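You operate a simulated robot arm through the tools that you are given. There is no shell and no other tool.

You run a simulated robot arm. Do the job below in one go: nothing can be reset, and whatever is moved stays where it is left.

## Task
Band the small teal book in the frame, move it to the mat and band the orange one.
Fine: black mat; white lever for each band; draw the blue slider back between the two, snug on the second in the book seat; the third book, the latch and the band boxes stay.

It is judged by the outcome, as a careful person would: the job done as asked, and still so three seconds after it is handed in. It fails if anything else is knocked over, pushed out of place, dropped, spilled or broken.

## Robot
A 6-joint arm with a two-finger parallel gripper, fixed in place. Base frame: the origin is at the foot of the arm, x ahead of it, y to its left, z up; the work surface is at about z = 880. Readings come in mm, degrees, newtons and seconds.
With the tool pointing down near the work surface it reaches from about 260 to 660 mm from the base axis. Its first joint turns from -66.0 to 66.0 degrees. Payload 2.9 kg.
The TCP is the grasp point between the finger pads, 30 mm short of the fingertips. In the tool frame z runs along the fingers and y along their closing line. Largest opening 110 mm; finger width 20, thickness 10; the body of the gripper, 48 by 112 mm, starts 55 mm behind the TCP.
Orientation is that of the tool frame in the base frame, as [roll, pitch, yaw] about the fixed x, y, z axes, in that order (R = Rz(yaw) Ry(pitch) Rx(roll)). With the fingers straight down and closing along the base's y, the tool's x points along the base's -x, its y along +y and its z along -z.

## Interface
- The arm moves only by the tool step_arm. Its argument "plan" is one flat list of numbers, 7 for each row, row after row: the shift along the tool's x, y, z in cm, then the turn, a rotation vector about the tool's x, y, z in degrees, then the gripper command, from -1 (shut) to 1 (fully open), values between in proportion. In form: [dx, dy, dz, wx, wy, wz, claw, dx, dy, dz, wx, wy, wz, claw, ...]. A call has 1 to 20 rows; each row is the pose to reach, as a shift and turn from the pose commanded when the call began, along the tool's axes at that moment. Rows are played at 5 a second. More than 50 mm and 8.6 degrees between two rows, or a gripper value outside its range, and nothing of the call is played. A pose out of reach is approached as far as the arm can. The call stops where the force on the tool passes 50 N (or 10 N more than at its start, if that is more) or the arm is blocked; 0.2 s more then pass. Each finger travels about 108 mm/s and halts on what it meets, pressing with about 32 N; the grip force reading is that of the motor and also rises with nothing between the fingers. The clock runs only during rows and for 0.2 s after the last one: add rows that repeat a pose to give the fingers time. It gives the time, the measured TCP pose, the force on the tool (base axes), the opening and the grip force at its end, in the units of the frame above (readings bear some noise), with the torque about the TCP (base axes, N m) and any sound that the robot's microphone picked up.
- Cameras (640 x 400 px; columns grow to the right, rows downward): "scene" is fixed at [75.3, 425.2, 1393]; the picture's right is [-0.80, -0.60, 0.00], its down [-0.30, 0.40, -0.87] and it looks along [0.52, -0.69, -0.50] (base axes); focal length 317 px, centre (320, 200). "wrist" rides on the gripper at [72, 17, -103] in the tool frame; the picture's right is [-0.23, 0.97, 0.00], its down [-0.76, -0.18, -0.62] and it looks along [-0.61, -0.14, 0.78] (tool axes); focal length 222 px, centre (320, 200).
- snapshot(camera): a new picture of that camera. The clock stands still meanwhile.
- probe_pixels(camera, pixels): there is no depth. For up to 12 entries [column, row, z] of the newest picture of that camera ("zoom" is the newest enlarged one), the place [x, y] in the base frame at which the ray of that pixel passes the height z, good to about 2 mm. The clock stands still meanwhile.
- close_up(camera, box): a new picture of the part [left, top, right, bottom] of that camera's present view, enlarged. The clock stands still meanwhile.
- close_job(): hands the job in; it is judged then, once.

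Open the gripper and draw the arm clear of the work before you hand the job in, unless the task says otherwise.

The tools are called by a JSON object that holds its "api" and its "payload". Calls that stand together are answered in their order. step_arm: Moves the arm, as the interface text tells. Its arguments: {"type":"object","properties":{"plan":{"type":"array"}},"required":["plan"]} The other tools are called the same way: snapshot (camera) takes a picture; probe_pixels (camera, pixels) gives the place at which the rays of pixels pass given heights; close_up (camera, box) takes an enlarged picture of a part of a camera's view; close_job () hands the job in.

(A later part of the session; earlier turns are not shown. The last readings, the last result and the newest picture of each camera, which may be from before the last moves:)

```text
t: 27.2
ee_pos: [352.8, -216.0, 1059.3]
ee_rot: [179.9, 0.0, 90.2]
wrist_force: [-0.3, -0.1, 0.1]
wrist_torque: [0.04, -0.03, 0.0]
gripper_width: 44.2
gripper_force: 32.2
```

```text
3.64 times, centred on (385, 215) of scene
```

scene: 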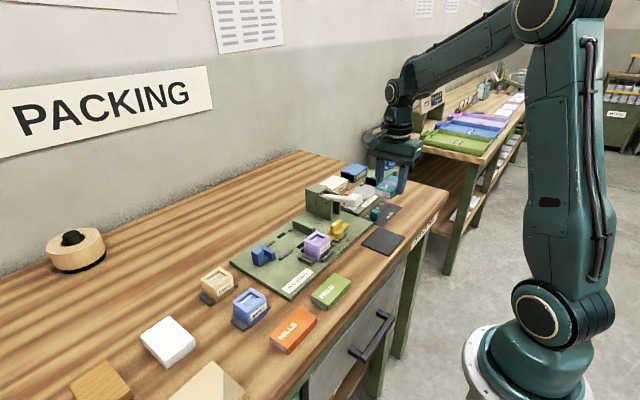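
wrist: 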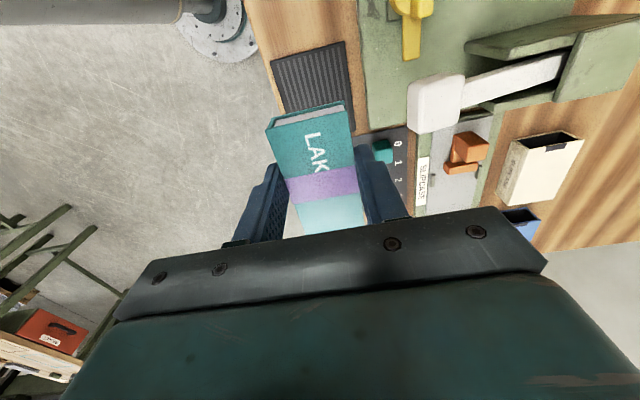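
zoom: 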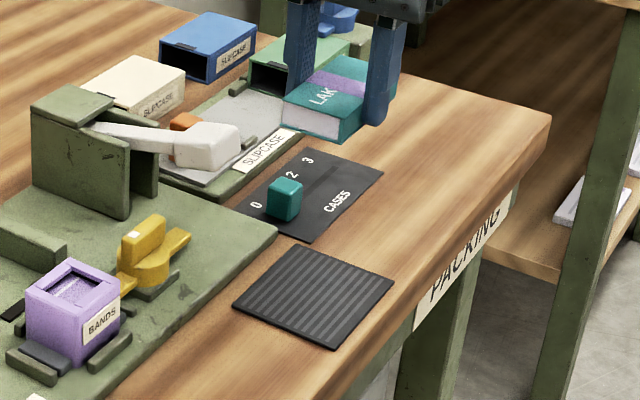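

The mat's corners are visible in the scene zoom at (233,302), (297,244), (394,282), (330,350); I probe them and the wrist-visible corners.

{"api": "probe_pixels", "payload": {"camera": "zoom", "pixels": [[233, 302, 882], [297, 244, 882], [394, 282, 882], [330, 350, 882], [313, 296, 882]]}}

{"api": "probe_pixels", "payload": {"camera": "wrist", "pixels": [[270, 62, 882], [344, 41, 882], [355, 110, 882], [283, 116, 882]]}}

{"api": "close_up", "payload": {"camera": "wrist", "box": [220, 20, 420, 160]}}

```text
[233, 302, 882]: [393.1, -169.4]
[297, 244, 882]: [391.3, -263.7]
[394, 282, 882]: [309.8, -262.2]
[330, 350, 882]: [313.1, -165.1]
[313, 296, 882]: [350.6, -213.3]
```

```text
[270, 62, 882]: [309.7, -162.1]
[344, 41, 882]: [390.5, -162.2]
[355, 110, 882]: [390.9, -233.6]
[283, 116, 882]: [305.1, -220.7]
```

```text
2.86 times, centred on (320, 90) of wrist
```

zoom: 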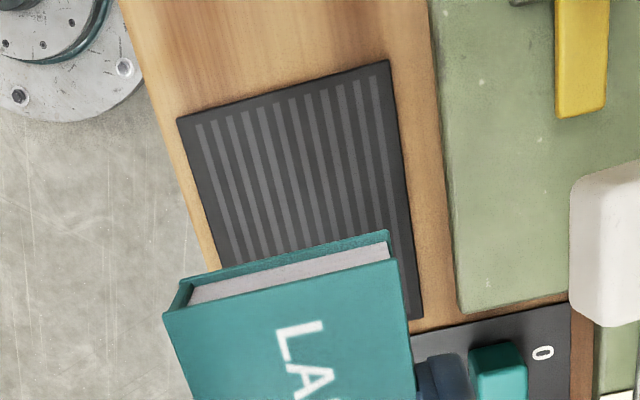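

The mat spans x 310–392, y -263 to -165. I aim for (346,-213), keeping the gripper body ~18 mm from the lever knob, and lower to about 1 cm above the mat.

{"api": "step_arm", "payload": {"plan": [0.3, -0.6, 2, 0, 0, 0, -1, 0.3, -0.6, 5, 0, 0, 0, -1, 0.3, -0.6, 8, 0, 0, 0, -1, 0.3, -0.6, 10, 0, 0, 0, -1, 0.3, -0.6, 12, 0, 0, 0, -1, 0.3, -0.6, 13, 0, 0, 0, -1, 0.3, -0.6, 13, 0, 0, 0, -1]}}

{"api": "close_up", "payload": {"camera": "scene", "box": [320, 160, 450, 270]}}

{"api": "snapshot", "payload": {"camera": "wrist"}}

```text
t: 28.8
ee_pos: [345.7, -210.2, 930.9]
ee_rot: [-179.9, 0.0, 90.0]
wrist_force: [-0.3, -0.6, -0.1]
wrist_torque: [0.01, 0.0, -0.01]
gripper_width: 44.2
gripper_force: 31.9
```

```text
3.64 times, centred on (385, 215) of scene
```

zoom: 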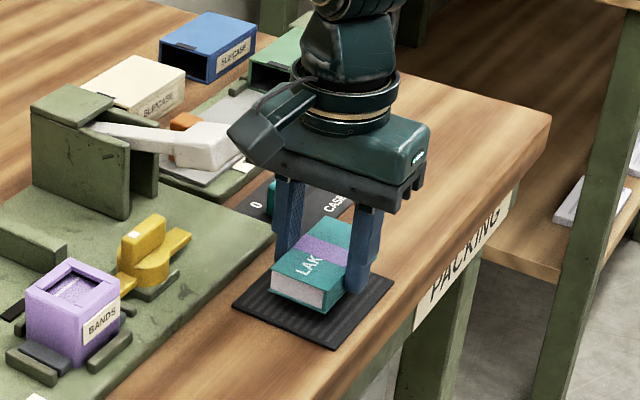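

```text
taken
```

wrist: 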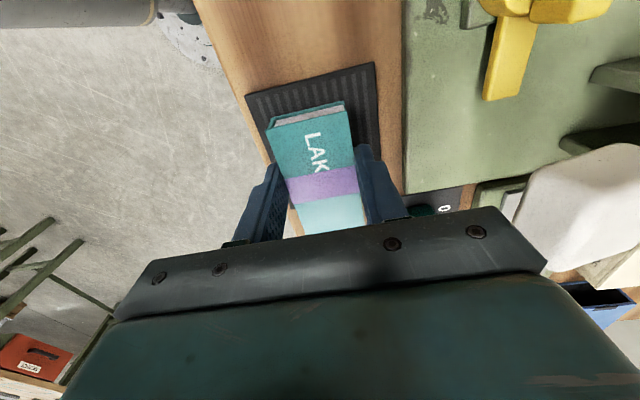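

The book hangs over the mat with about 8 mm to go and the knob is clear to the right. I lower in small steps and read the force.

{"api": "step_arm", "payload": {"plan": [0, 0, 0.3, 0, 0, 0, -1, 0, 0, 0.6, 0, 0, 0, -1, 0, 0, 0.8, 0, 0, 0, -1, 0, 0, 1.0, 0, 0, 0, -1, 0, 0, 1.0, 0, 0, 0, -1]}}

```text
t: 30.0
ee_pos: [346.5, -211.3, 919.3]
ee_rot: [-180.0, 0.0, 90.0]
wrist_force: [0.2, 0.2, -0.4]
wrist_torque: [0.03, -0.01, -0.05]
gripper_width: 43.7
gripper_force: 31.7
```

No contact yet at TCP z≈920, so I continue in 1 mm steps.

{"api": "step_arm", "payload": {"plan": [0, 0, 0.1, 0, 0, 0, -1, 0, 0, 0.2, 0, 0, 0, -1, 0, 0, 0.3, 0, 0, 0, -1, 0, 0, 0.3, 0, 0, 0, -1]}}

{"api": "close_up", "payload": {"camera": "scene", "box": [360, 200, 420, 260]}}

```text
t: 31.0
ee_pos: [346.9, -211.2, 917.1]
ee_rot: [-180.0, 0.0, 89.9]
wrist_force: [0.5, -1.0, -0.2]
wrist_torque: [0.01, -0.02, 0.0]
gripper_width: 43.9
gripper_force: 32.0
```

```text
6.67 times, centred on (390, 230) of scene
```

zoom: 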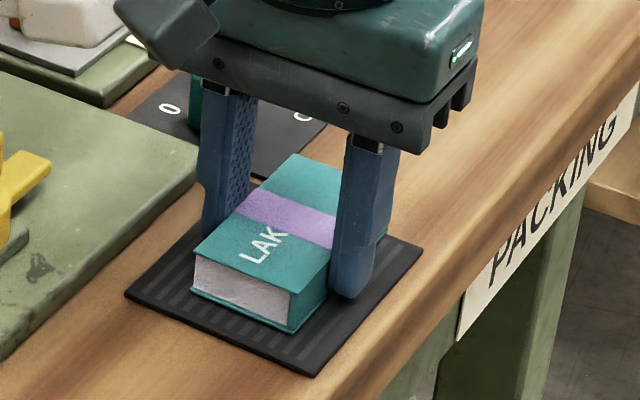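

Still no contact force; the book looks about to touch. I continue 1 mm at a time.

{"api": "step_arm", "payload": {"plan": [0, 0, 0.1, 0, 0, 0, -1, 0, 0, 0.2, 0, 0, 0, -1, 0, 0, 0.2, 0, 0, 0, -1]}}

{"api": "close_up", "payload": {"camera": "scene", "box": [360, 200, 420, 260]}}

```text
t: 31.8
ee_pos: [346.2, -211.4, 916.5]
ee_rot: [180.0, 0.1, 90.0]
wrist_force: [-5.5, 0.7, 23.0]
wrist_torque: [0.14, 0.24, -0.02]
gripper_width: 43.6
gripper_force: 31.9
```

```text
6.67 times, centred on (390, 230) of scene
```

zoom: 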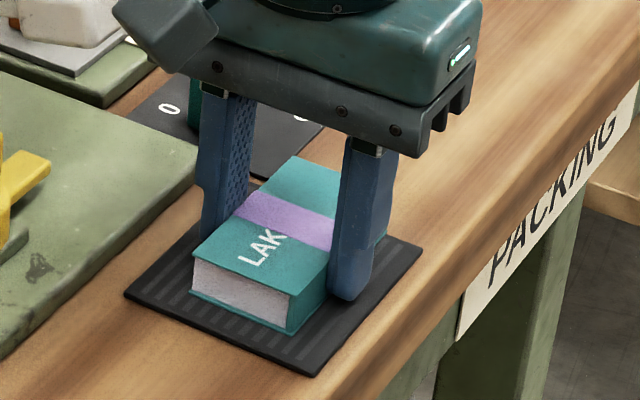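

Contact: 23 N upward, so the book rests on the mat. I ease back 1 mm and open the fingers gently.

{"api": "step_arm", "payload": {"plan": [0, 0, -0.1, 0, 0, 0, -1, 0, 0, -0.1, 0, 0, 0, -0.1, 0, 0, -0.1, 0, 0, 0, 0.05, 0, 0, -0.1, 0, 0, 0, 0.05, 0, 0, -1, 0, 0, 0, 0.05, 0, 0, -3, 0, 0, 0, 0.05, 0, 0, -6, 0, 0, 0, 0.05, 0, 0, -10, 0, 0, 0, 0.05, 0, 0, -14, 0, 0, 0, 0.05, 0, 0, -14, 0, 0, 0, 0.05]}}

{"api": "snapshot", "payload": {"camera": "wrist"}}

{"api": "snapshot", "payload": {"camera": "scene"}}

{"api": "close_up", "payload": {"camera": "scene", "box": [320, 160, 450, 270]}}

```text
t: 34.0
ee_pos: [346.6, -211.1, 1057.2]
ee_rot: [180.0, 0.0, 90.0]
wrist_force: [0.9, -0.6, 0.3]
wrist_torque: [-0.07, 0.02, 0.02]
gripper_width: 57.9
gripper_force: 0.1
```

```text
taken
```

wrist: 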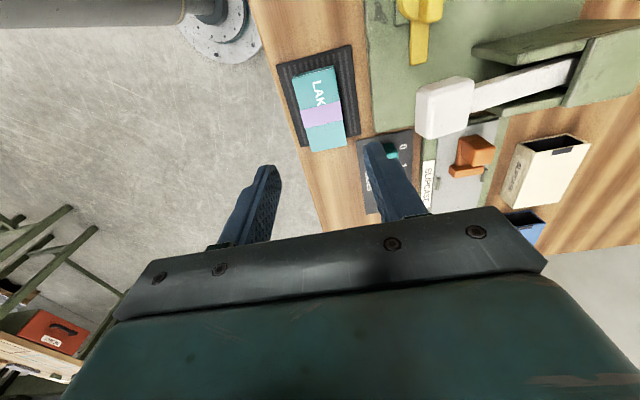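

```text
taken
```

scene: 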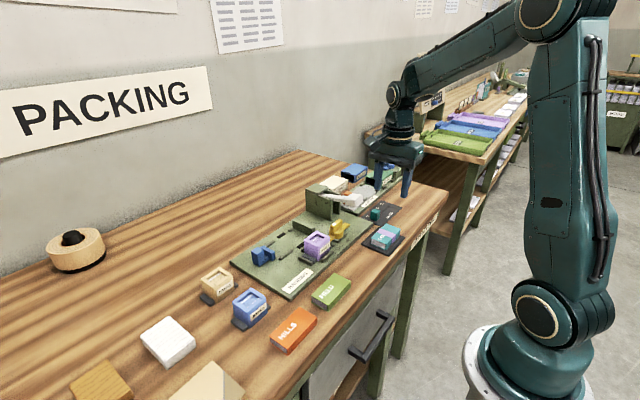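

```text
3.64 times, centred on (385, 215) of scene
```

zoom: 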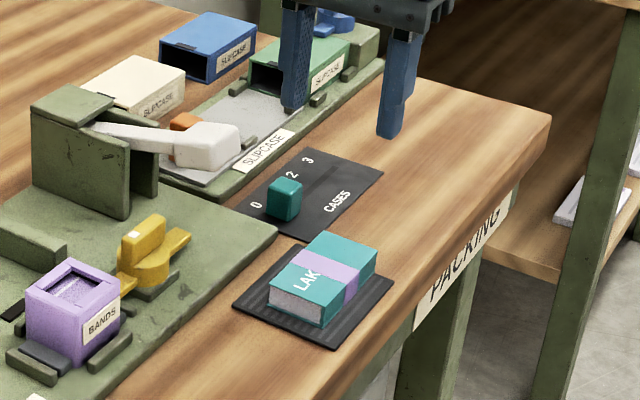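

The banded teal book lies on the mat. I check in the wrist picture that its footprint lies inside the mat edges.

{"api": "close_up", "payload": {"camera": "wrist", "box": [250, 30, 410, 170]}}

{"api": "probe_pixels", "payload": {"camera": "wrist", "pixels": [[310, 152, 914], [347, 148, 914], [291, 74, 914], [332, 66, 914], [360, 134, 882], [350, 44, 882], [275, 63, 882]]}}

```text
2.86 times, centred on (330, 100) of wrist
```

zoom: 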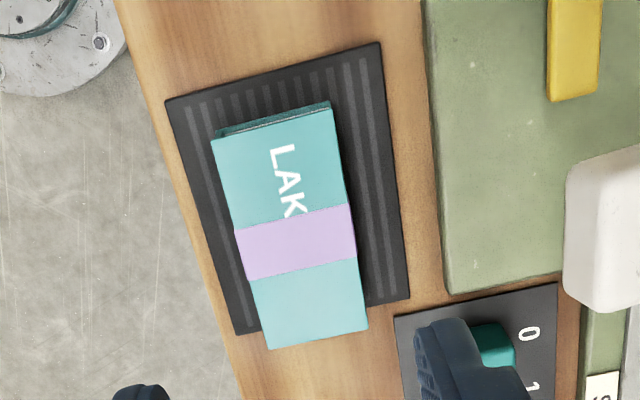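

```text
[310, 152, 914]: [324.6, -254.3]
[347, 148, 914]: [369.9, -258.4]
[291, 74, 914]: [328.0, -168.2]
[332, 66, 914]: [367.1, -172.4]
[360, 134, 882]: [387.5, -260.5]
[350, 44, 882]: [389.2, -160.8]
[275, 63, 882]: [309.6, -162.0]
```

The book's footprint (y -256 to -170) is inside the mat (y -261 to -162). Next I move along +y at height to above the orange HILLS book.

{"api": "step_arm", "payload": {"plan": [4, 0, 0, 0, 0, 0, 0.05, 8, 0, 0, 0, 0, 0, 0.05, 12, 0, 0, 0, 0, 0, 0.05, 16, 0, 0, 0, 0, 0, 0.05, 20, 0, 0, 0, 0, 0, 0.05, 24, 0, 0, 0, 0, 0, 0.05, 28, 0, 0, 0, 0, 0, 0.05, 31, 0, 0, 0, 0, 0, 0.05, 33, 0, 0, 0, 0, 0, 0.05, 33, 0, 0, 0, 0, 0, 0.05]}}

{"api": "snapshot", "payload": {"camera": "wrist"}}

{"api": "snapshot", "payload": {"camera": "scene"}}

{"api": "close_up", "payload": {"camera": "wrist", "box": [240, 40, 420, 210]}}

```text
t: 36.2
ee_pos: [346.8, 119.4, 1054.3]
ee_rot: [-179.9, 0.0, 90.1]
wrist_force: [-0.4, 1.2, 0.5]
wrist_torque: [0.01, -0.06, -0.01]
gripper_width: 57.8
gripper_force: 0.0
```

```text
taken
```

wrist: 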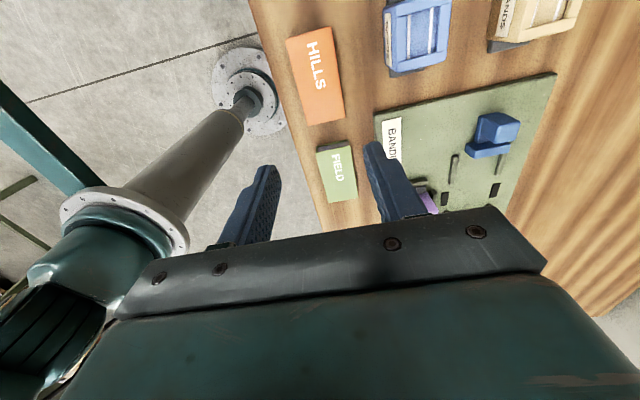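

```text
taken
```

scene: 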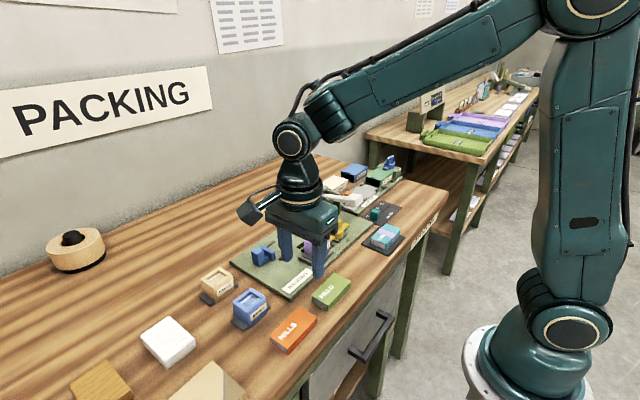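

```text
2.35 times, centred on (330, 125) of wrist
```

zoom: 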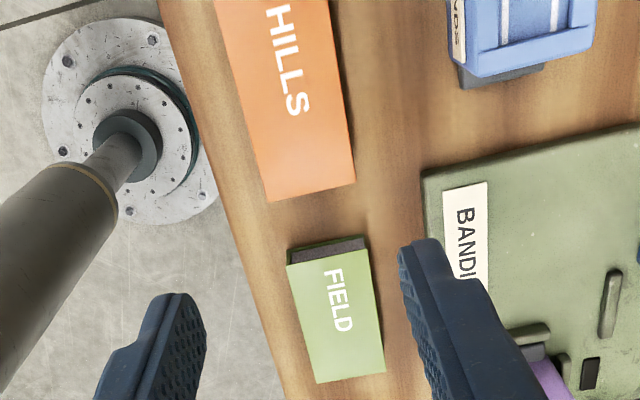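

HILLS is at wrist (286–345, 26–127). I zoom on it and probe its corners.

{"api": "close_up", "payload": {"camera": "wrist", "box": [250, 10, 410, 140]}}

{"api": "close_up", "payload": {"camera": "scene", "box": [250, 290, 350, 360]}}

```text
3.08 times, centred on (330, 75) of wrist
```

zoom: 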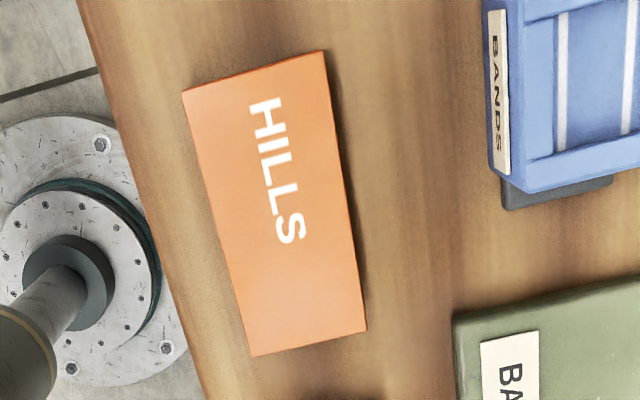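

```text
5.71 times, centred on (300, 325) of scene
```

zoom: 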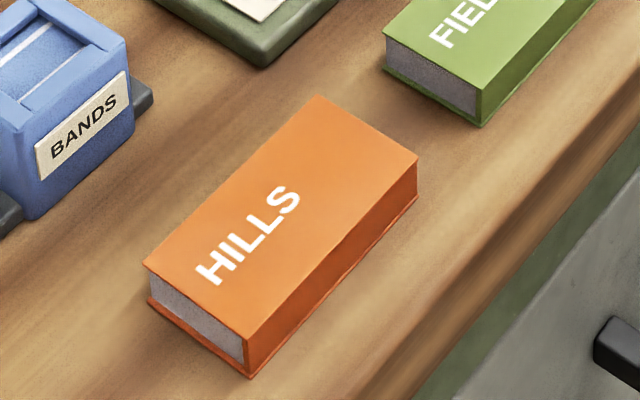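

{"api": "probe_pixels", "payload": {"camera": "wrist", "pixels": [[285.5, 39.9, 900], [331.3, 26.6, 900], [344.9, 117.6, 900], [308.2, 125.7, 900], [285.5, 39.9, 910], [331.3, 26.6, 910], [344.9, 117.6, 910], [308.2, 125.7, 910]]}}

{"api": "probe_pixels", "payload": {"camera": "zoom", "pixels": [[145, 262, 900], [318, 96, 900], [418, 158, 900], [245, 340, 900], [145, 262, 910], [318, 96, 910], [418, 158, 910], [245, 340, 910], [250, 378, 880]]}}

```text
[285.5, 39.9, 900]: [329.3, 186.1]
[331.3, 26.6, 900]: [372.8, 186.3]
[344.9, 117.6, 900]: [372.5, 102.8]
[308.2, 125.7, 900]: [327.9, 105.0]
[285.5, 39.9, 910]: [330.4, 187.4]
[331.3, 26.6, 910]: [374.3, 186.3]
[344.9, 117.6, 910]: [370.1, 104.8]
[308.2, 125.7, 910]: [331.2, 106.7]
```

```text
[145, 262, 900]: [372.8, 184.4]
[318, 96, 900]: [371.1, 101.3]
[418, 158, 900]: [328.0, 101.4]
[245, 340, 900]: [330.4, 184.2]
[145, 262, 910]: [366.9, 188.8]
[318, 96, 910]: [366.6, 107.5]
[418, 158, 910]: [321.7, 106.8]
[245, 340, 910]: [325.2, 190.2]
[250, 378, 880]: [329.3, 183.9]
```

Both views agree: HILLS is 43×83 mm, centred at (350.5, 143.5), top z≈901. I move over it and descend to z≈950 first.

{"api": "step_arm", "payload": {"plan": [1.2, 0.2, 1, 0, 0, 0, 0.05, 2.4, 0.4, 3, 0, 0, 0, 0.05, 2.4, 0.4, 6, 0, 0, 0, 0.05, 2.4, 0.4, 9, 0, 0, 0, 0.05, 2.4, 0.4, 10.5, 0, 0, 0, 0.05, 2.4, 0.4, 10.5, 0, 0, 0, 0.05]}}

{"api": "snapshot", "payload": {"camera": "wrist"}}

{"api": "close_up", "payload": {"camera": "scene", "box": [230, 250, 370, 360]}}

```text
t: 37.6
ee_pos: [351.0, 143.8, 951.1]
ee_rot: [180.0, 0.0, 89.9]
wrist_force: [-0.2, -0.4, 0.2]
wrist_torque: [0.01, -0.03, -0.01]
gripper_width: 57.7
gripper_force: 0.0
```

```text
taken
```

wrist: 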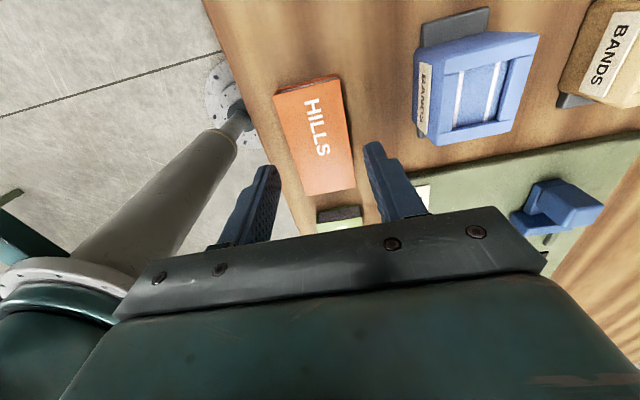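

```text
3.64 times, centred on (300, 305) of scene
```

zoom: 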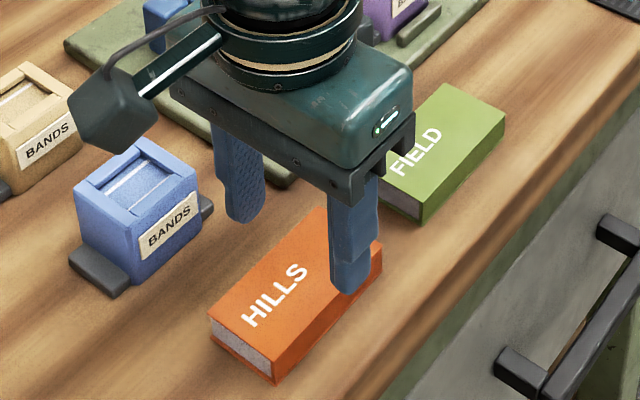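

The fingers straddle the book's middle and clear the blue band box. I descend 3.7 cm to put the tips just above the table, then close.

{"api": "step_arm", "payload": {"plan": [0, 0, 1, 0, 0, 0, 0.05, 0, 0, 2, 0, 0, 0, 0.05, 0, 0, 3, 0, 0, 0, 0.05, 0, 0, 3.7, 0, 0, 0, 0.05, 0, 0, 3.7, 0, 0, 0, 0.05, 0, 0, 3.7, 0, 0, 0, -0.2, 0, 0, 3.7, 0, 0, 0, -0.5, 0, 0, 3.7, 0, 0, 0, -1, 0, 0, 3.7, 0, 0, 0, -1]}}

{"api": "close_up", "payload": {"camera": "scene", "box": [230, 250, 370, 360]}}

```text
t: 39.6
ee_pos: [350.8, 143.3, 913.8]
ee_rot: [-180.0, 0.0, 90.0]
wrist_force: [-0.3, 0.5, -0.1]
wrist_torque: [0.01, -0.01, -0.02]
gripper_width: 43.8
gripper_force: 32.1
```

```text
3.64 times, centred on (300, 305) of scene
```

zoom: 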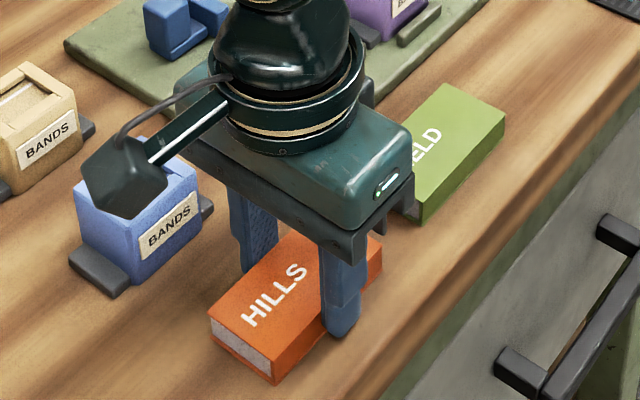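

HILLS is gripped (43.8 mm). I lift it to z≈1040 and carry it diagonally to above the book seat.

{"api": "step_arm", "payload": {"plan": [0, 0, -1, 0, 0, 0, -1, 0, 0, -4, 0, 0, 0, -1, 0, 0, -8, 0, 0, 0, -1, 0, 0, -12.5, 0, 0, 0, -1, -2.7, 2.65, -12.5, 0, 0, 0, -1, -5.4, 5.3, -12.5, 0, 0, 0, -1, -8.1, 7.95, -12.5, 0, 0, 0, -1, -10.8, 10.6, -12.5, 0, 0, 0, -1, -13.5, 13.25, -12.5, 0, 0, 0, -1, -16.2, 15.9, -12.5, 0, 0, 0, -1, -18.2, 18, -12.5, 0, 0, 0, -1, -18.9, 18.5, -12.5, 0, 0, 0, -1, -18.9, 18.5, -12.5, 0, 0, 0, -1]}}

{"api": "snapshot", "payload": {"camera": "wrist"}}

{"api": "close_up", "payload": {"camera": "scene", "box": [210, 160, 370, 280]}}

```text
t: 42.4
ee_pos: [536.1, -44.8, 1038.1]
ee_rot: [180.0, 0.0, 90.1]
wrist_force: [0.3, -0.3, 0.0]
wrist_torque: [0.01, -0.03, 0.04]
gripper_width: 44.0
gripper_force: 32.3
```

```text
taken
```

wrist: 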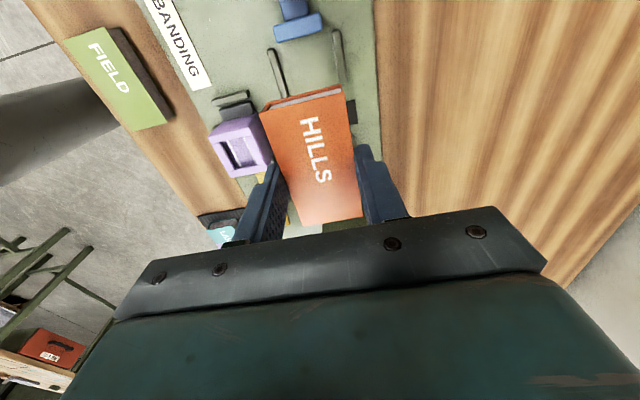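

```text
3.33 times, centred on (290, 220) of scene
```

zoom: 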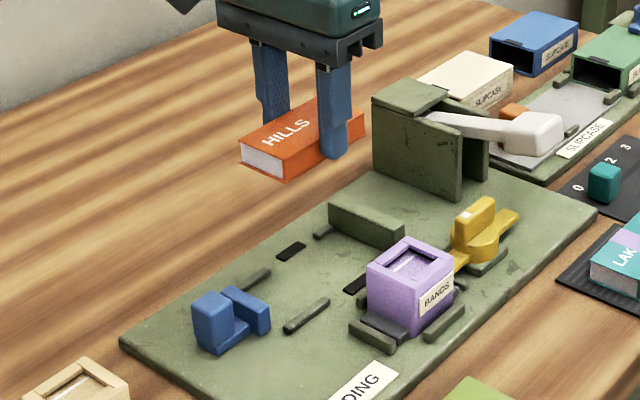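

HILLS is level over the empty seat. I lower it to about 6 mm above the board surface and check.

{"api": "step_arm", "payload": {"plan": [0, 0, 2, 0, 0, 0, -1, 0, 0, 5, 0, 0, 0, -1, 0, 0, 8, 0, 0, 0, -1, 0, 0, 10, 0, 0, 0, -1, 0, 0, 10.8, 0, 0, 0, -1, 0, 0, 10.8, 0, 0, 0, -1]}}

{"api": "snapshot", "payload": {"camera": "wrist"}}

{"api": "close_up", "payload": {"camera": "scene", "box": [240, 190, 340, 270]}}

{"api": "close_up", "payload": {"camera": "wrist", "box": [220, 20, 420, 230]}}

```text
t: 43.8
ee_pos: [535.2, -45.3, 929.1]
ee_rot: [180.0, 0.0, 89.9]
wrist_force: [0.9, -0.9, -0.2]
wrist_torque: [-0.02, -0.02, 0.0]
gripper_width: 43.9
gripper_force: 32.2
```

```text
taken
```

wrist: 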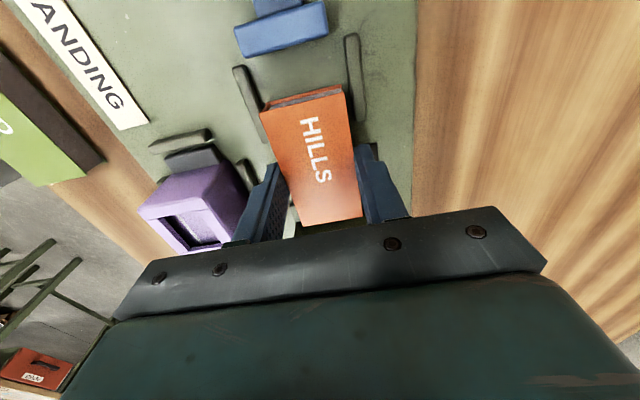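

```text
5.00 times, centred on (290, 230) of scene
```

zoom: 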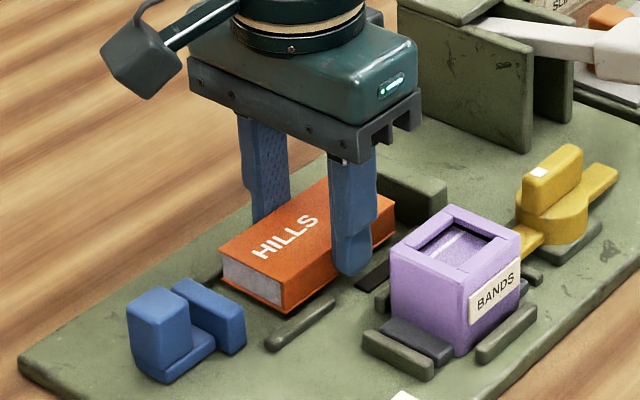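

```text
1.90 times, centred on (320, 125) of wrist
```

zoom: 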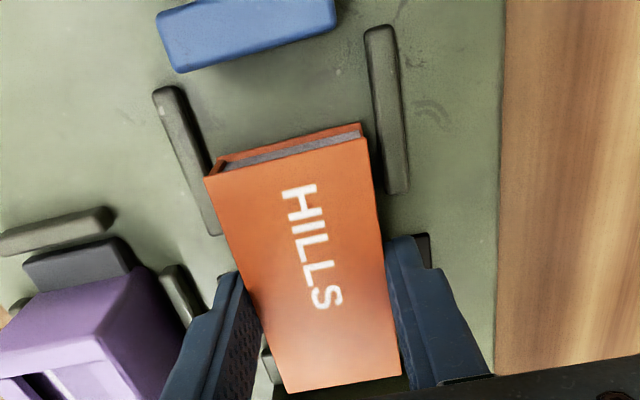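

The book sits between the side rails and ahead of the stop. I lower in 1–2 mm steps to contact.

{"api": "step_arm", "payload": {"plan": [0, 0, 0.2, 0, 0, 0, -1, 0, 0, 0.3, 0, 0, 0, -1, 0, 0, 0.4, 0, 0, 0, -1, 0, 0, 0.4, 0, 0, 0, -1]}}

```text
t: 44.8
ee_pos: [533.4, -45.8, 925.6]
ee_rot: [-179.9, -0.1, 90.0]
wrist_force: [0.3, 0.2, -0.2]
wrist_torque: [0.0, 0.01, -0.01]
gripper_width: 43.8
gripper_force: 32.0
```

{"api": "step_arm", "payload": {"plan": [0, 0, 0.1, 0, 0, 0, -1, 0, 0, 0.2, 0, 0, 0, -1, 0, 0, 0.2, 0, 0, 0, -1]}}

```text
t: 45.6
ee_pos: [533.9, -44.8, 925.3]
ee_rot: [179.9, 0.0, 90.0]
wrist_force: [-6.0, 0.9, 16.6]
wrist_torque: [0.11, 0.28, 0.02]
gripper_width: 43.9
gripper_force: 32.4
```

Contact at 16.6 N: the orange book rests on the board. I ease up 1 mm, open to ~54 mm and rise.

{"api": "step_arm", "payload": {"plan": [0, 0, -0.1, 0, 0, 0, -1, 0, 0, -0.1, 0, 0, 0, -0.15, 0, 0, -0.1, 0, 0, 0, -0.02, 0, 0, -0.1, 0, 0, 0, -0.02, 0, 0, -1.5, 0, 0, 0, -0.02, 0, 0, -4, 0, 0, 0, -0.02, 0, 0, -8, 0, 0, 0, -0.02, 0, 0, -11, 0, 0, 0, -0.02, 0, 0, -11, 0, 0, 0, -0.02]}}

{"api": "snapshot", "payload": {"camera": "wrist"}}

{"api": "close_up", "payload": {"camera": "wrist", "box": [220, 20, 420, 220]}}

{"api": "close_up", "payload": {"camera": "scene", "box": [220, 190, 350, 280]}}

```text
t: 47.6
ee_pos: [534.4, -45.4, 1033.3]
ee_rot: [-179.9, -0.1, 90.0]
wrist_force: [0.5, 0.4, 0.0]
wrist_torque: [-0.01, 0.0, 0.0]
gripper_width: 53.7
gripper_force: 0.0
```

```text
taken
```

wrist: 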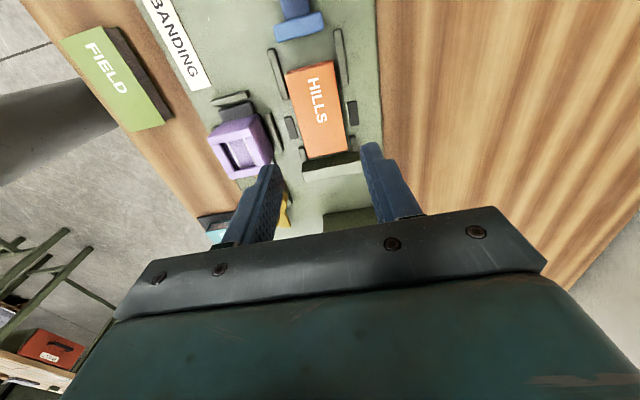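

```text
2.00 times, centred on (320, 120) of wrist
```

zoom: 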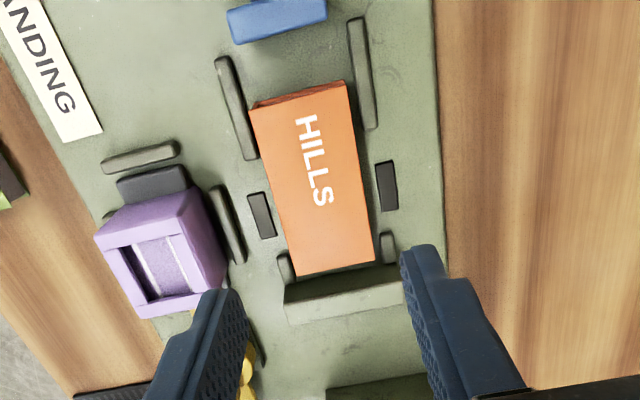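

```text
4.44 times, centred on (285, 235) of scene
```

zoom: 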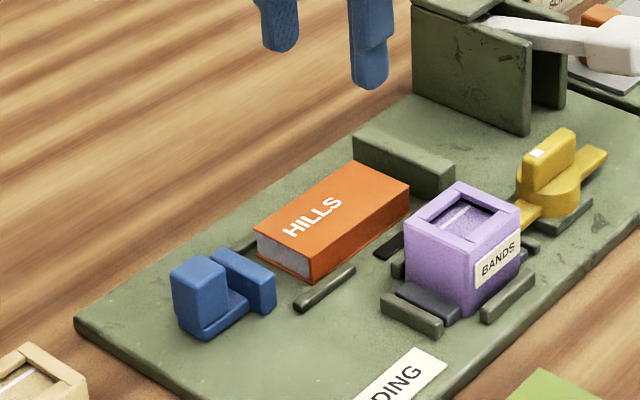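

HILLS lies straight in the seat with a small gap to the stop. I now move over the slider handle (y≈58), set the opening to 40 mm and hover at z≈970.

{"api": "step_arm", "payload": {"plan": [3, 0.1, 0, 0, 0, 0, -0.27, 6, 0.1, 0, 0, 0, 0, -0.27, 9, 0.1, 0, 0, 0, 0, -0.27, 10.3, 0.1, 2, 0, 0, 0, -0.27, 10.3, 0.1, 4, 0, 0, 0, -0.27, 10.3, 0.1, 6, 0, 0, 0, -0.27, 10.3, 0.1, 6, 0, 0, 0, -0.27]}}

{"api": "snapshot", "payload": {"camera": "wrist"}}

{"api": "close_up", "payload": {"camera": "wrist", "box": [220, 50, 440, 230]}}

{"api": "close_up", "payload": {"camera": "scene", "box": [210, 190, 340, 280]}}

```text
t: 49.2
ee_pos: [536.1, 58.2, 972.8]
ee_rot: [179.9, 0.0, 90.1]
wrist_force: [-0.6, -0.6, 0.9]
wrist_torque: [0.03, -0.02, 0.03]
gripper_width: 40.3
gripper_force: 0.0
```

```text
taken
```

wrist: 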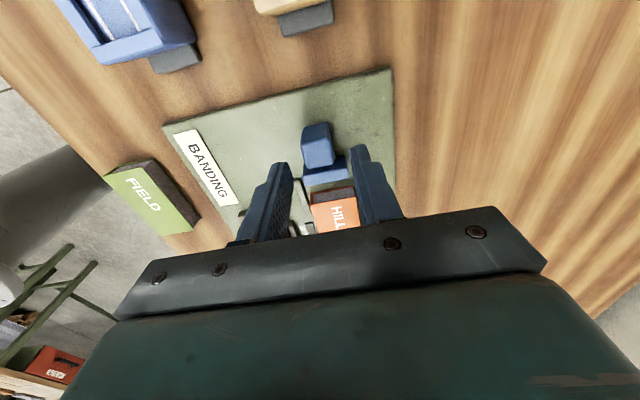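

```text
2.22 times, centred on (330, 140) of wrist
```

zoom: 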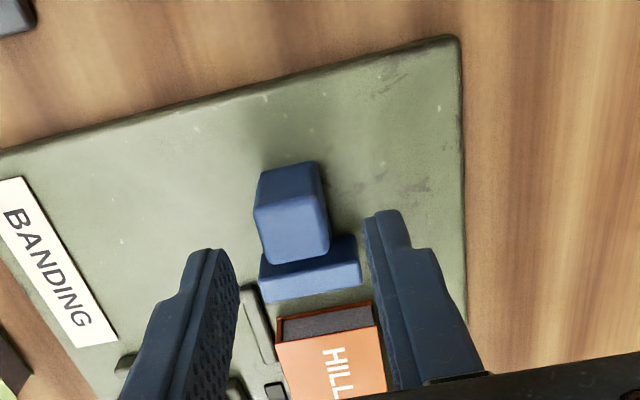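

```text
4.44 times, centred on (275, 235) of scene
```

zoom: 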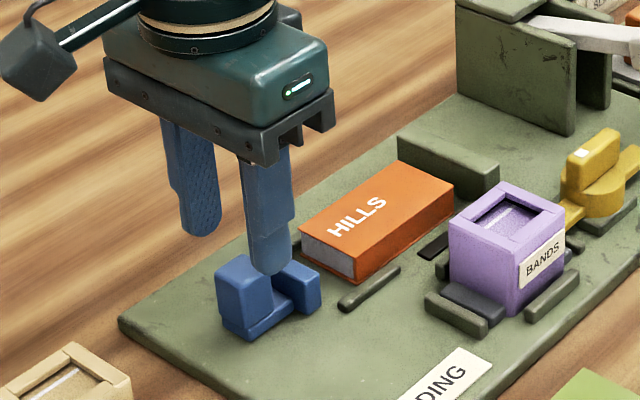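

Handle lies in the same relation to the fingers as for the first grip (wrist ≈(316,149)). I descend to z≈932 and close on it.

{"api": "step_arm", "payload": {"plan": [0, 0, 1, 0, 0, 0, -0.27, 0, 0, 2, 0, 0, 0, -0.27, 0, 0, 3, 0, 0, 0, -0.27, 0, 0, 4.0, 0, 0, 0, -0.27, 0, 0, 4.0, 0, 0, 0, -0.27, 0, 0, 4.0, 0, 0, 0, -0.6, 0, 0, 4.0, 0, 0, 0, -1, 0, 0, 4.0, 0, 0, 0, -1]}}

{"api": "close_up", "payload": {"camera": "scene", "box": [210, 190, 340, 280]}}

```text
t: 51.0
ee_pos: [534.7, 56.0, 932.6]
ee_rot: [-179.7, 0.0, 89.9]
wrist_force: [-16.3, -1.1, 3.2]
wrist_torque: [-0.02, -0.36, 0.0]
gripper_width: 21.9
gripper_force: 45.0
```

```text
4.44 times, centred on (275, 235) of scene
```

zoom: 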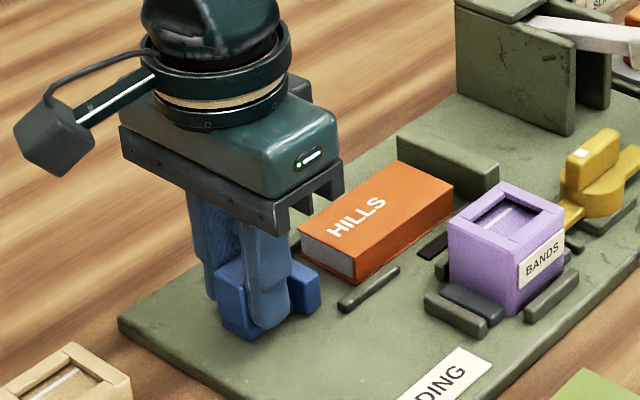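

Gripped (21.9 mm). I slide it toward -y by 24 mm first, with a small x correction to relieve the -16 N side load.

{"api": "step_arm", "payload": {"plan": [0, -0.06, 0, 0, 0, 0, -1, -0.4, -0.06, 0, 0, 0, 0, -1, -0.8, -0.06, 0, 0, 0, 0, -1, -1.2, -0.06, 0, 0, 0, 0, -1, -1.6, -0.06, 0, 0, 0, 0, -1, -2.0, -0.06, 0, 0, 0, 0, -1, -2.4, -0.06, 0, 0, 0, 0, -1, -2.4, -0.06, 0, 0, 0, 0, -1]}}

{"api": "close_up", "payload": {"camera": "scene", "box": [210, 190, 340, 280]}}

```text
t: 52.8
ee_pos: [535.3, 31.9, 934.3]
ee_rot: [-179.8, 0.0, 90.0]
wrist_force: [-23.9, 1.4, 7.9]
wrist_torque: [0.3, -0.38, 0.04]
gripper_width: 21.9
gripper_force: 44.9
```

```text
4.44 times, centred on (275, 235) of scene
```

zoom: 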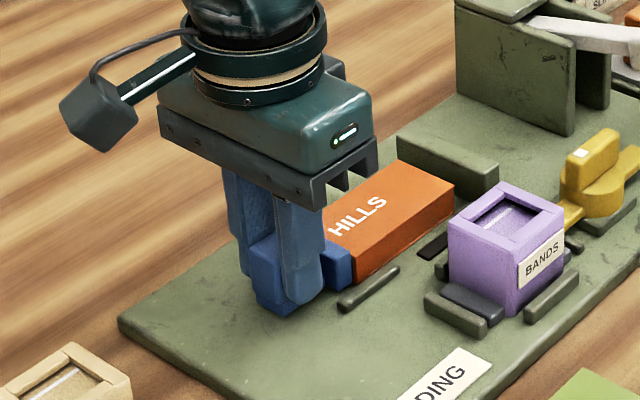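

The face is nearly at the book. I correct another 1 mm in x and push on in 1.5 mm steps, watching Fy.

{"api": "step_arm", "payload": {"plan": [0, -0.12, 0, 0, 0, 0, -1, -0.15, -0.12, 0, 0, 0, 0, -1, -0.3, -0.12, 0, 0, 0, 0, -1, -0.3, -0.12, 0, 0, 0, 0, -1]}}

{"api": "close_up", "payload": {"camera": "scene", "box": [250, 200, 330, 260]}}

```text
t: 53.8
ee_pos: [535.5, 29.6, 934.3]
ee_rot: [180.0, 0.0, 90.1]
wrist_force: [-8.5, 2.3, -5.1]
wrist_torque: [0.0, -0.12, -0.03]
gripper_width: 21.8
gripper_force: 45.0
```

```text
6.67 times, centred on (290, 230) of scene
```

zoom: 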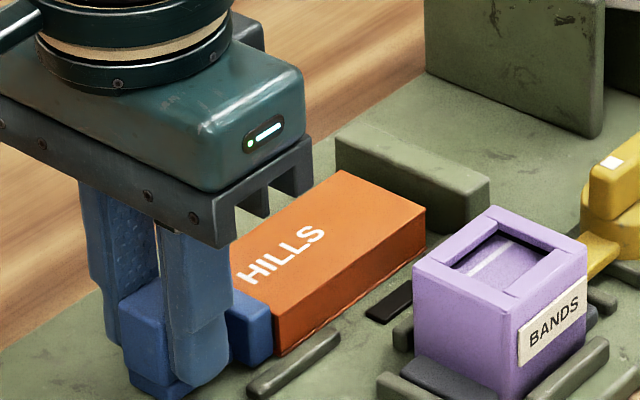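

The face appears at or near the book's end; Fy is only 2 N. I push on in 1 mm steps toward the stop.

{"api": "step_arm", "payload": {"plan": [-0.1, 0, 0, 0, 0, 0, -1, -0.2, 0, 0, 0, 0, 0, -1, -0.2, 0, 0, 0, 0, 0, -1]}}

```text
t: 54.6
ee_pos: [535.7, 27.6, 934.2]
ee_rot: [-180.0, 0.0, 89.9]
wrist_force: [-0.3, 1.9, -9.0]
wrist_torque: [-0.17, 0.16, 0.06]
gripper_width: 21.8
gripper_force: 45.1
```

{"api": "step_arm", "payload": {"plan": [-0.1, 0, 0, 0, 0, 0, -1, -0.2, 0, 0, 0, 0, 0, -1, -0.2, 0, 0, 0, 0, 0, -1]}}

{"api": "close_up", "payload": {"camera": "scene", "box": [250, 200, 330, 260]}}

```text
t: 55.4
ee_pos: [535.8, 26.9, 933.9]
ee_rot: [179.9, -0.1, 89.9]
wrist_force: [7.2, 2.0, -16.6]
wrist_torque: [-0.1, -0.32, 0.03]
gripper_width: 22.0
gripper_force: 45.2
```

```text
6.67 times, centred on (290, 230) of scene
```

zoom: 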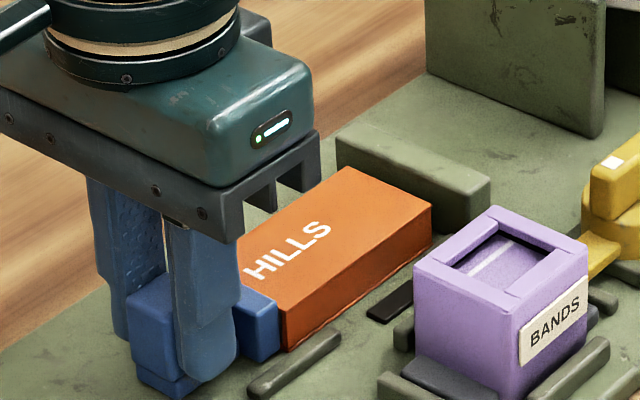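

The book has moved with the slider toward the stop. I keep pushing in 1 mm steps, lowering 0.5 mm to relieve the vertical pull.

{"api": "step_arm", "payload": {"plan": [0, 0, 0.07, 0, 0, 0, -1, -0.1, 0, 0.07, 0, 0, 0, -1, -0.15, 0, 0.07, 0, 0, 0, -1, -0.15, 0, 0.07, 0, 0, 0, -1]}}

{"api": "close_up", "payload": {"camera": "scene", "box": [250, 200, 330, 260]}}

```text
t: 56.4
ee_pos: [535.3, 25.2, 934.6]
ee_rot: [-180.0, 0.0, 90.0]
wrist_force: [5.9, 2.4, -1.5]
wrist_torque: [-0.05, 0.2, -0.04]
gripper_width: 21.8
gripper_force: 45.5
```

```text
6.67 times, centred on (290, 230) of scene
```

zoom: 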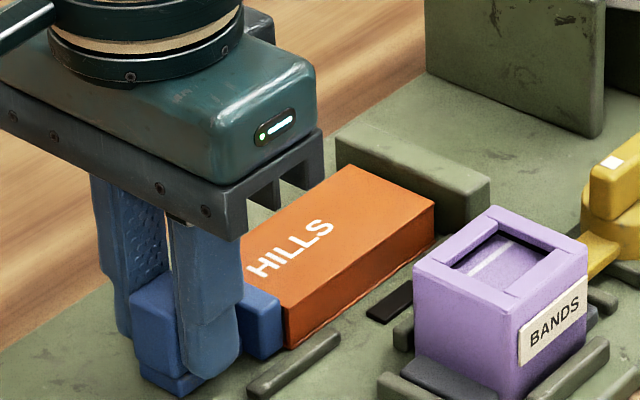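

Fy is still only 2 N, so the book isn't at the stop yet. I continue 1 mm at a time.

{"api": "step_arm", "payload": {"plan": [-0.1, 0, 0, 0, 0, 0, -1, -0.2, 0, 0, 0, 0, 0, -1, -0.2, 0, 0, 0, 0, 0, -1]}}

{"api": "close_up", "payload": {"camera": "scene", "box": [250, 200, 330, 260]}}

```text
t: 57.2
ee_pos: [535.0, 22.8, 933.9]
ee_rot: [179.9, -0.1, 90.0]
wrist_force: [10.2, 2.1, 2.7]
wrist_torque: [-0.05, 0.46, 0.05]
gripper_width: 21.7
gripper_force: 45.3
```

```text
6.67 times, centred on (290, 230) of scene
```

zoom: 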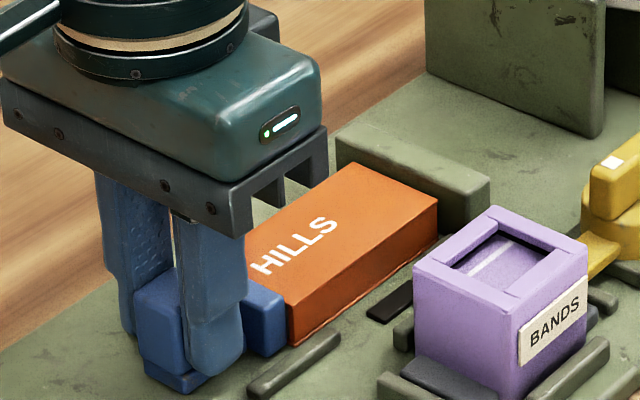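

The book's corner (438,205) is now almost at the stop (440,210). I push another 2 mm, watching for Fy.

{"api": "step_arm", "payload": {"plan": [-0.1, 0, 0, 0, 0, 0, -1, -0.1, 0, 0, 0, 0, 0, -1]}}

{"api": "step_arm", "payload": {"plan": [-0.1, 0, 0, 0, 0, 0, -1, -0.1, 0, 0, 0, 0, 0, -1]}}

{"api": "close_up", "payload": {"camera": "scene", "box": [250, 200, 330, 260]}}

```text
t: 57.8
ee_pos: [536.0, 21.7, 934.1]
ee_rot: [179.9, 0.0, 90.0]
wrist_force: [10.0, 3.4, 4.4]
wrist_torque: [0.07, -0.13, 0.03]
gripper_width: 21.7
gripper_force: 44.7
```

```text
t: 58.4
ee_pos: [534.9, 20.0, 934.4]
ee_rot: [180.0, 0.1, 90.0]
wrist_force: [10.3, 3.0, 5.8]
wrist_torque: [0.25, -0.11, 0.0]
gripper_width: 21.9
gripper_force: 45.1
```

```text
6.67 times, centred on (290, 230) of scene
```

zoom: 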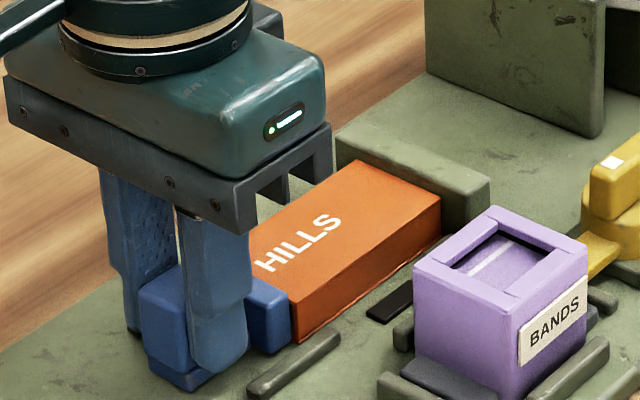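

The book follows, and Fy stays near 3 N. I continue 1 mm per call.

{"api": "step_arm", "payload": {"plan": [-0.1, 0, 0, 0, 0, 0, -1, -0.1, 0, 0, 0, 0, 0, -1]}}

{"api": "step_arm", "payload": {"plan": [-0.1, 0, 0, 0, 0, 0, -1, -0.1, 0, 0, 0, 0, 0, -1]}}

{"api": "close_up", "payload": {"camera": "scene", "box": [250, 200, 330, 260]}}

```text
t: 59.0
ee_pos: [535.0, 20.4, 934.3]
ee_rot: [-179.9, 0.1, 90.1]
wrist_force: [8.6, 8.6, 7.8]
wrist_torque: [-0.44, -0.13, -0.37]
gripper_width: 22.2
gripper_force: 45.0
```

```text
t: 59.6
ee_pos: [535.5, 20.7, 932.9]
ee_rot: [-180.0, -0.1, 90.2]
wrist_force: [7.3, 18.9, 10.2]
wrist_torque: [-0.72, -0.06, -0.55]
gripper_width: 21.8
gripper_force: 44.4
```

```text
6.67 times, centred on (290, 230) of scene
```

zoom: 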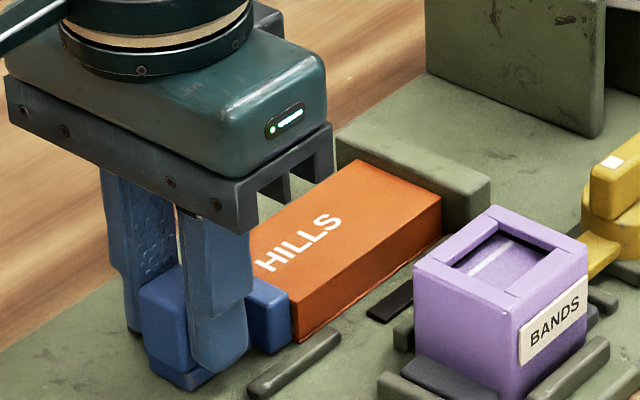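

Fy rose 3 → 9 → 19 N, so the book is firmly between the slider and the stop. I open the fingers to 40 mm and rise straight up.

{"api": "step_arm", "payload": {"plan": [0, 0, 0, 0, 0, 0, -0.4, 0, 0, 0, 0, 0, 0, -0.27, 0, 0, 0, 0, 0, 0, -0.27, 0, 0, -1, 0, 0, 0, -0.27, 0, 0, -3, 0, 0, 0, -0.27, 0, 0, -6, 0, 0, 0, -0.27, 0, 0, -10, 0, 0, 0, -0.27, 0, 0, -10, 0, 0, 0, -0.27]}}

{"api": "snapshot", "payload": {"camera": "wrist"}}

{"api": "close_up", "payload": {"camera": "wrist", "box": [240, 60, 420, 220]}}

{"api": "close_up", "payload": {"camera": "scene", "box": [240, 200, 340, 270]}}

```text
t: 61.4
ee_pos: [535.0, 19.0, 1034.7]
ee_rot: [-179.9, 0.0, 90.0]
wrist_force: [0.1, -1.1, 1.0]
wrist_torque: [0.02, -0.01, 0.01]
gripper_width: 40.1
gripper_force: 0.1
```

```text
taken
```

wrist: 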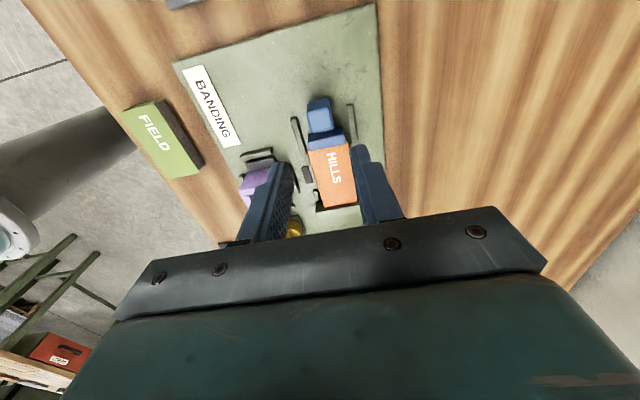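

```text
2.50 times, centred on (330, 140) of wrist
```

zoom: 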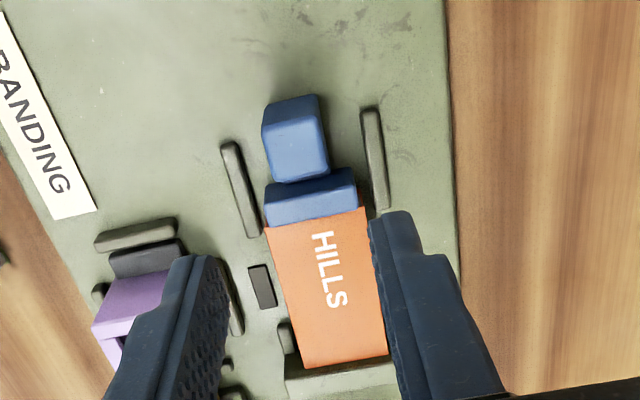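

```text
5.71 times, centred on (290, 235) of scene
```

zoom: 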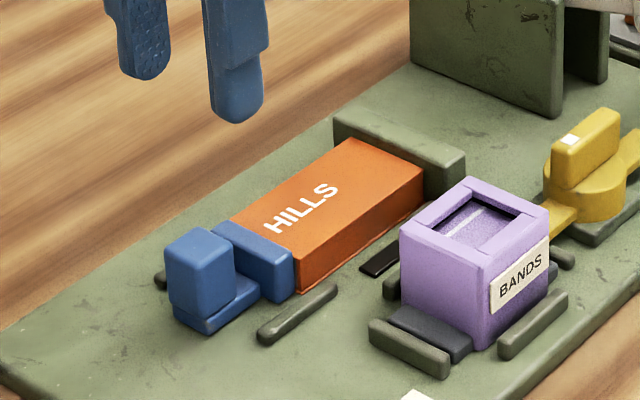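

The slider face is flush on HILLS and HILLS is flush on the stop. I now rise, close the gripper, turn it back 90° and return to above the lever knob.

{"api": "step_arm", "payload": {"plan": [0, 0, -3, 0, 0, -8.2, -0.27, -2, -0.8, -5, 0, 0, -16.4, -1, -4.3, -1.6, -5, 0, 0, -24.6, -1, -6.6, -2.5, -5, 0, 0, -32.8, -1, -8.9, -3.4, -5, 0, 0, -41, -1, -11.2, -4.3, -5, 0, 0, -49.2, -1, -13.5, -5.2, -5, 0, 0, -57.4, -1, -15.8, -6.1, -5, 0, 0, -65.6, -1, -18.1, -7, -5, 0, 0, -73.8, -1, -20.4, -7.9, -5, 0, 0, -82, -1, -22.5, -8.7, -4, 0, 0, -90, -1, -23.35, -9, -2.7, 0, 0, -90, -1, -23.35, -9, -2.7, 0, 0, -90, -1]}}

{"api": "snapshot", "payload": {"camera": "wrist"}}

{"api": "close_up", "payload": {"camera": "scene", "box": [260, 120, 420, 260]}}

```text
t: 64.2
ee_pos: [443.6, -215.3, 1060.1]
ee_rot: [179.9, 0.0, -179.9]
wrist_force: [-0.6, 0.3, -0.8]
wrist_torque: [0.02, 0.01, 0.0]
gripper_width: 0.0
gripper_force: 32.0
```

```text
taken
```

wrist: 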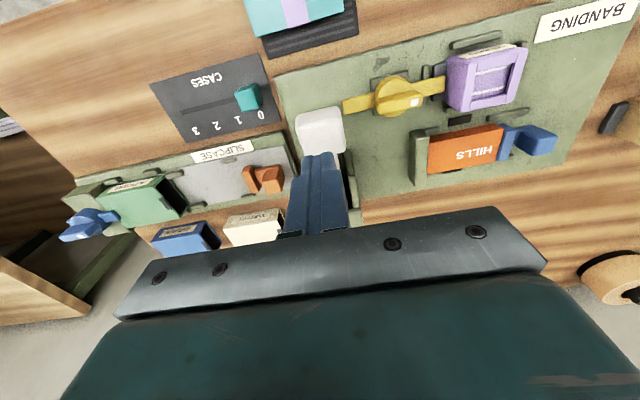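

```text
2.86 times, centred on (340, 190) of scene
```

zoom: 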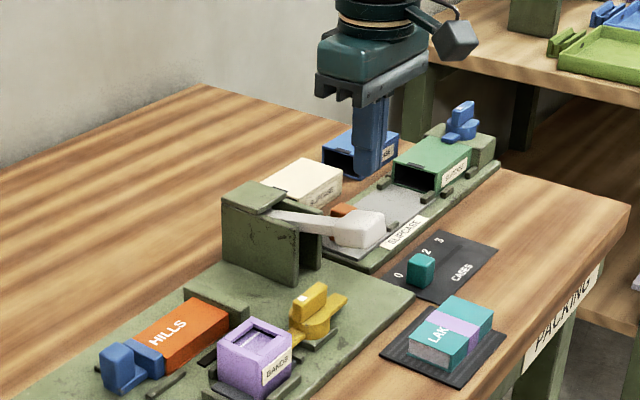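

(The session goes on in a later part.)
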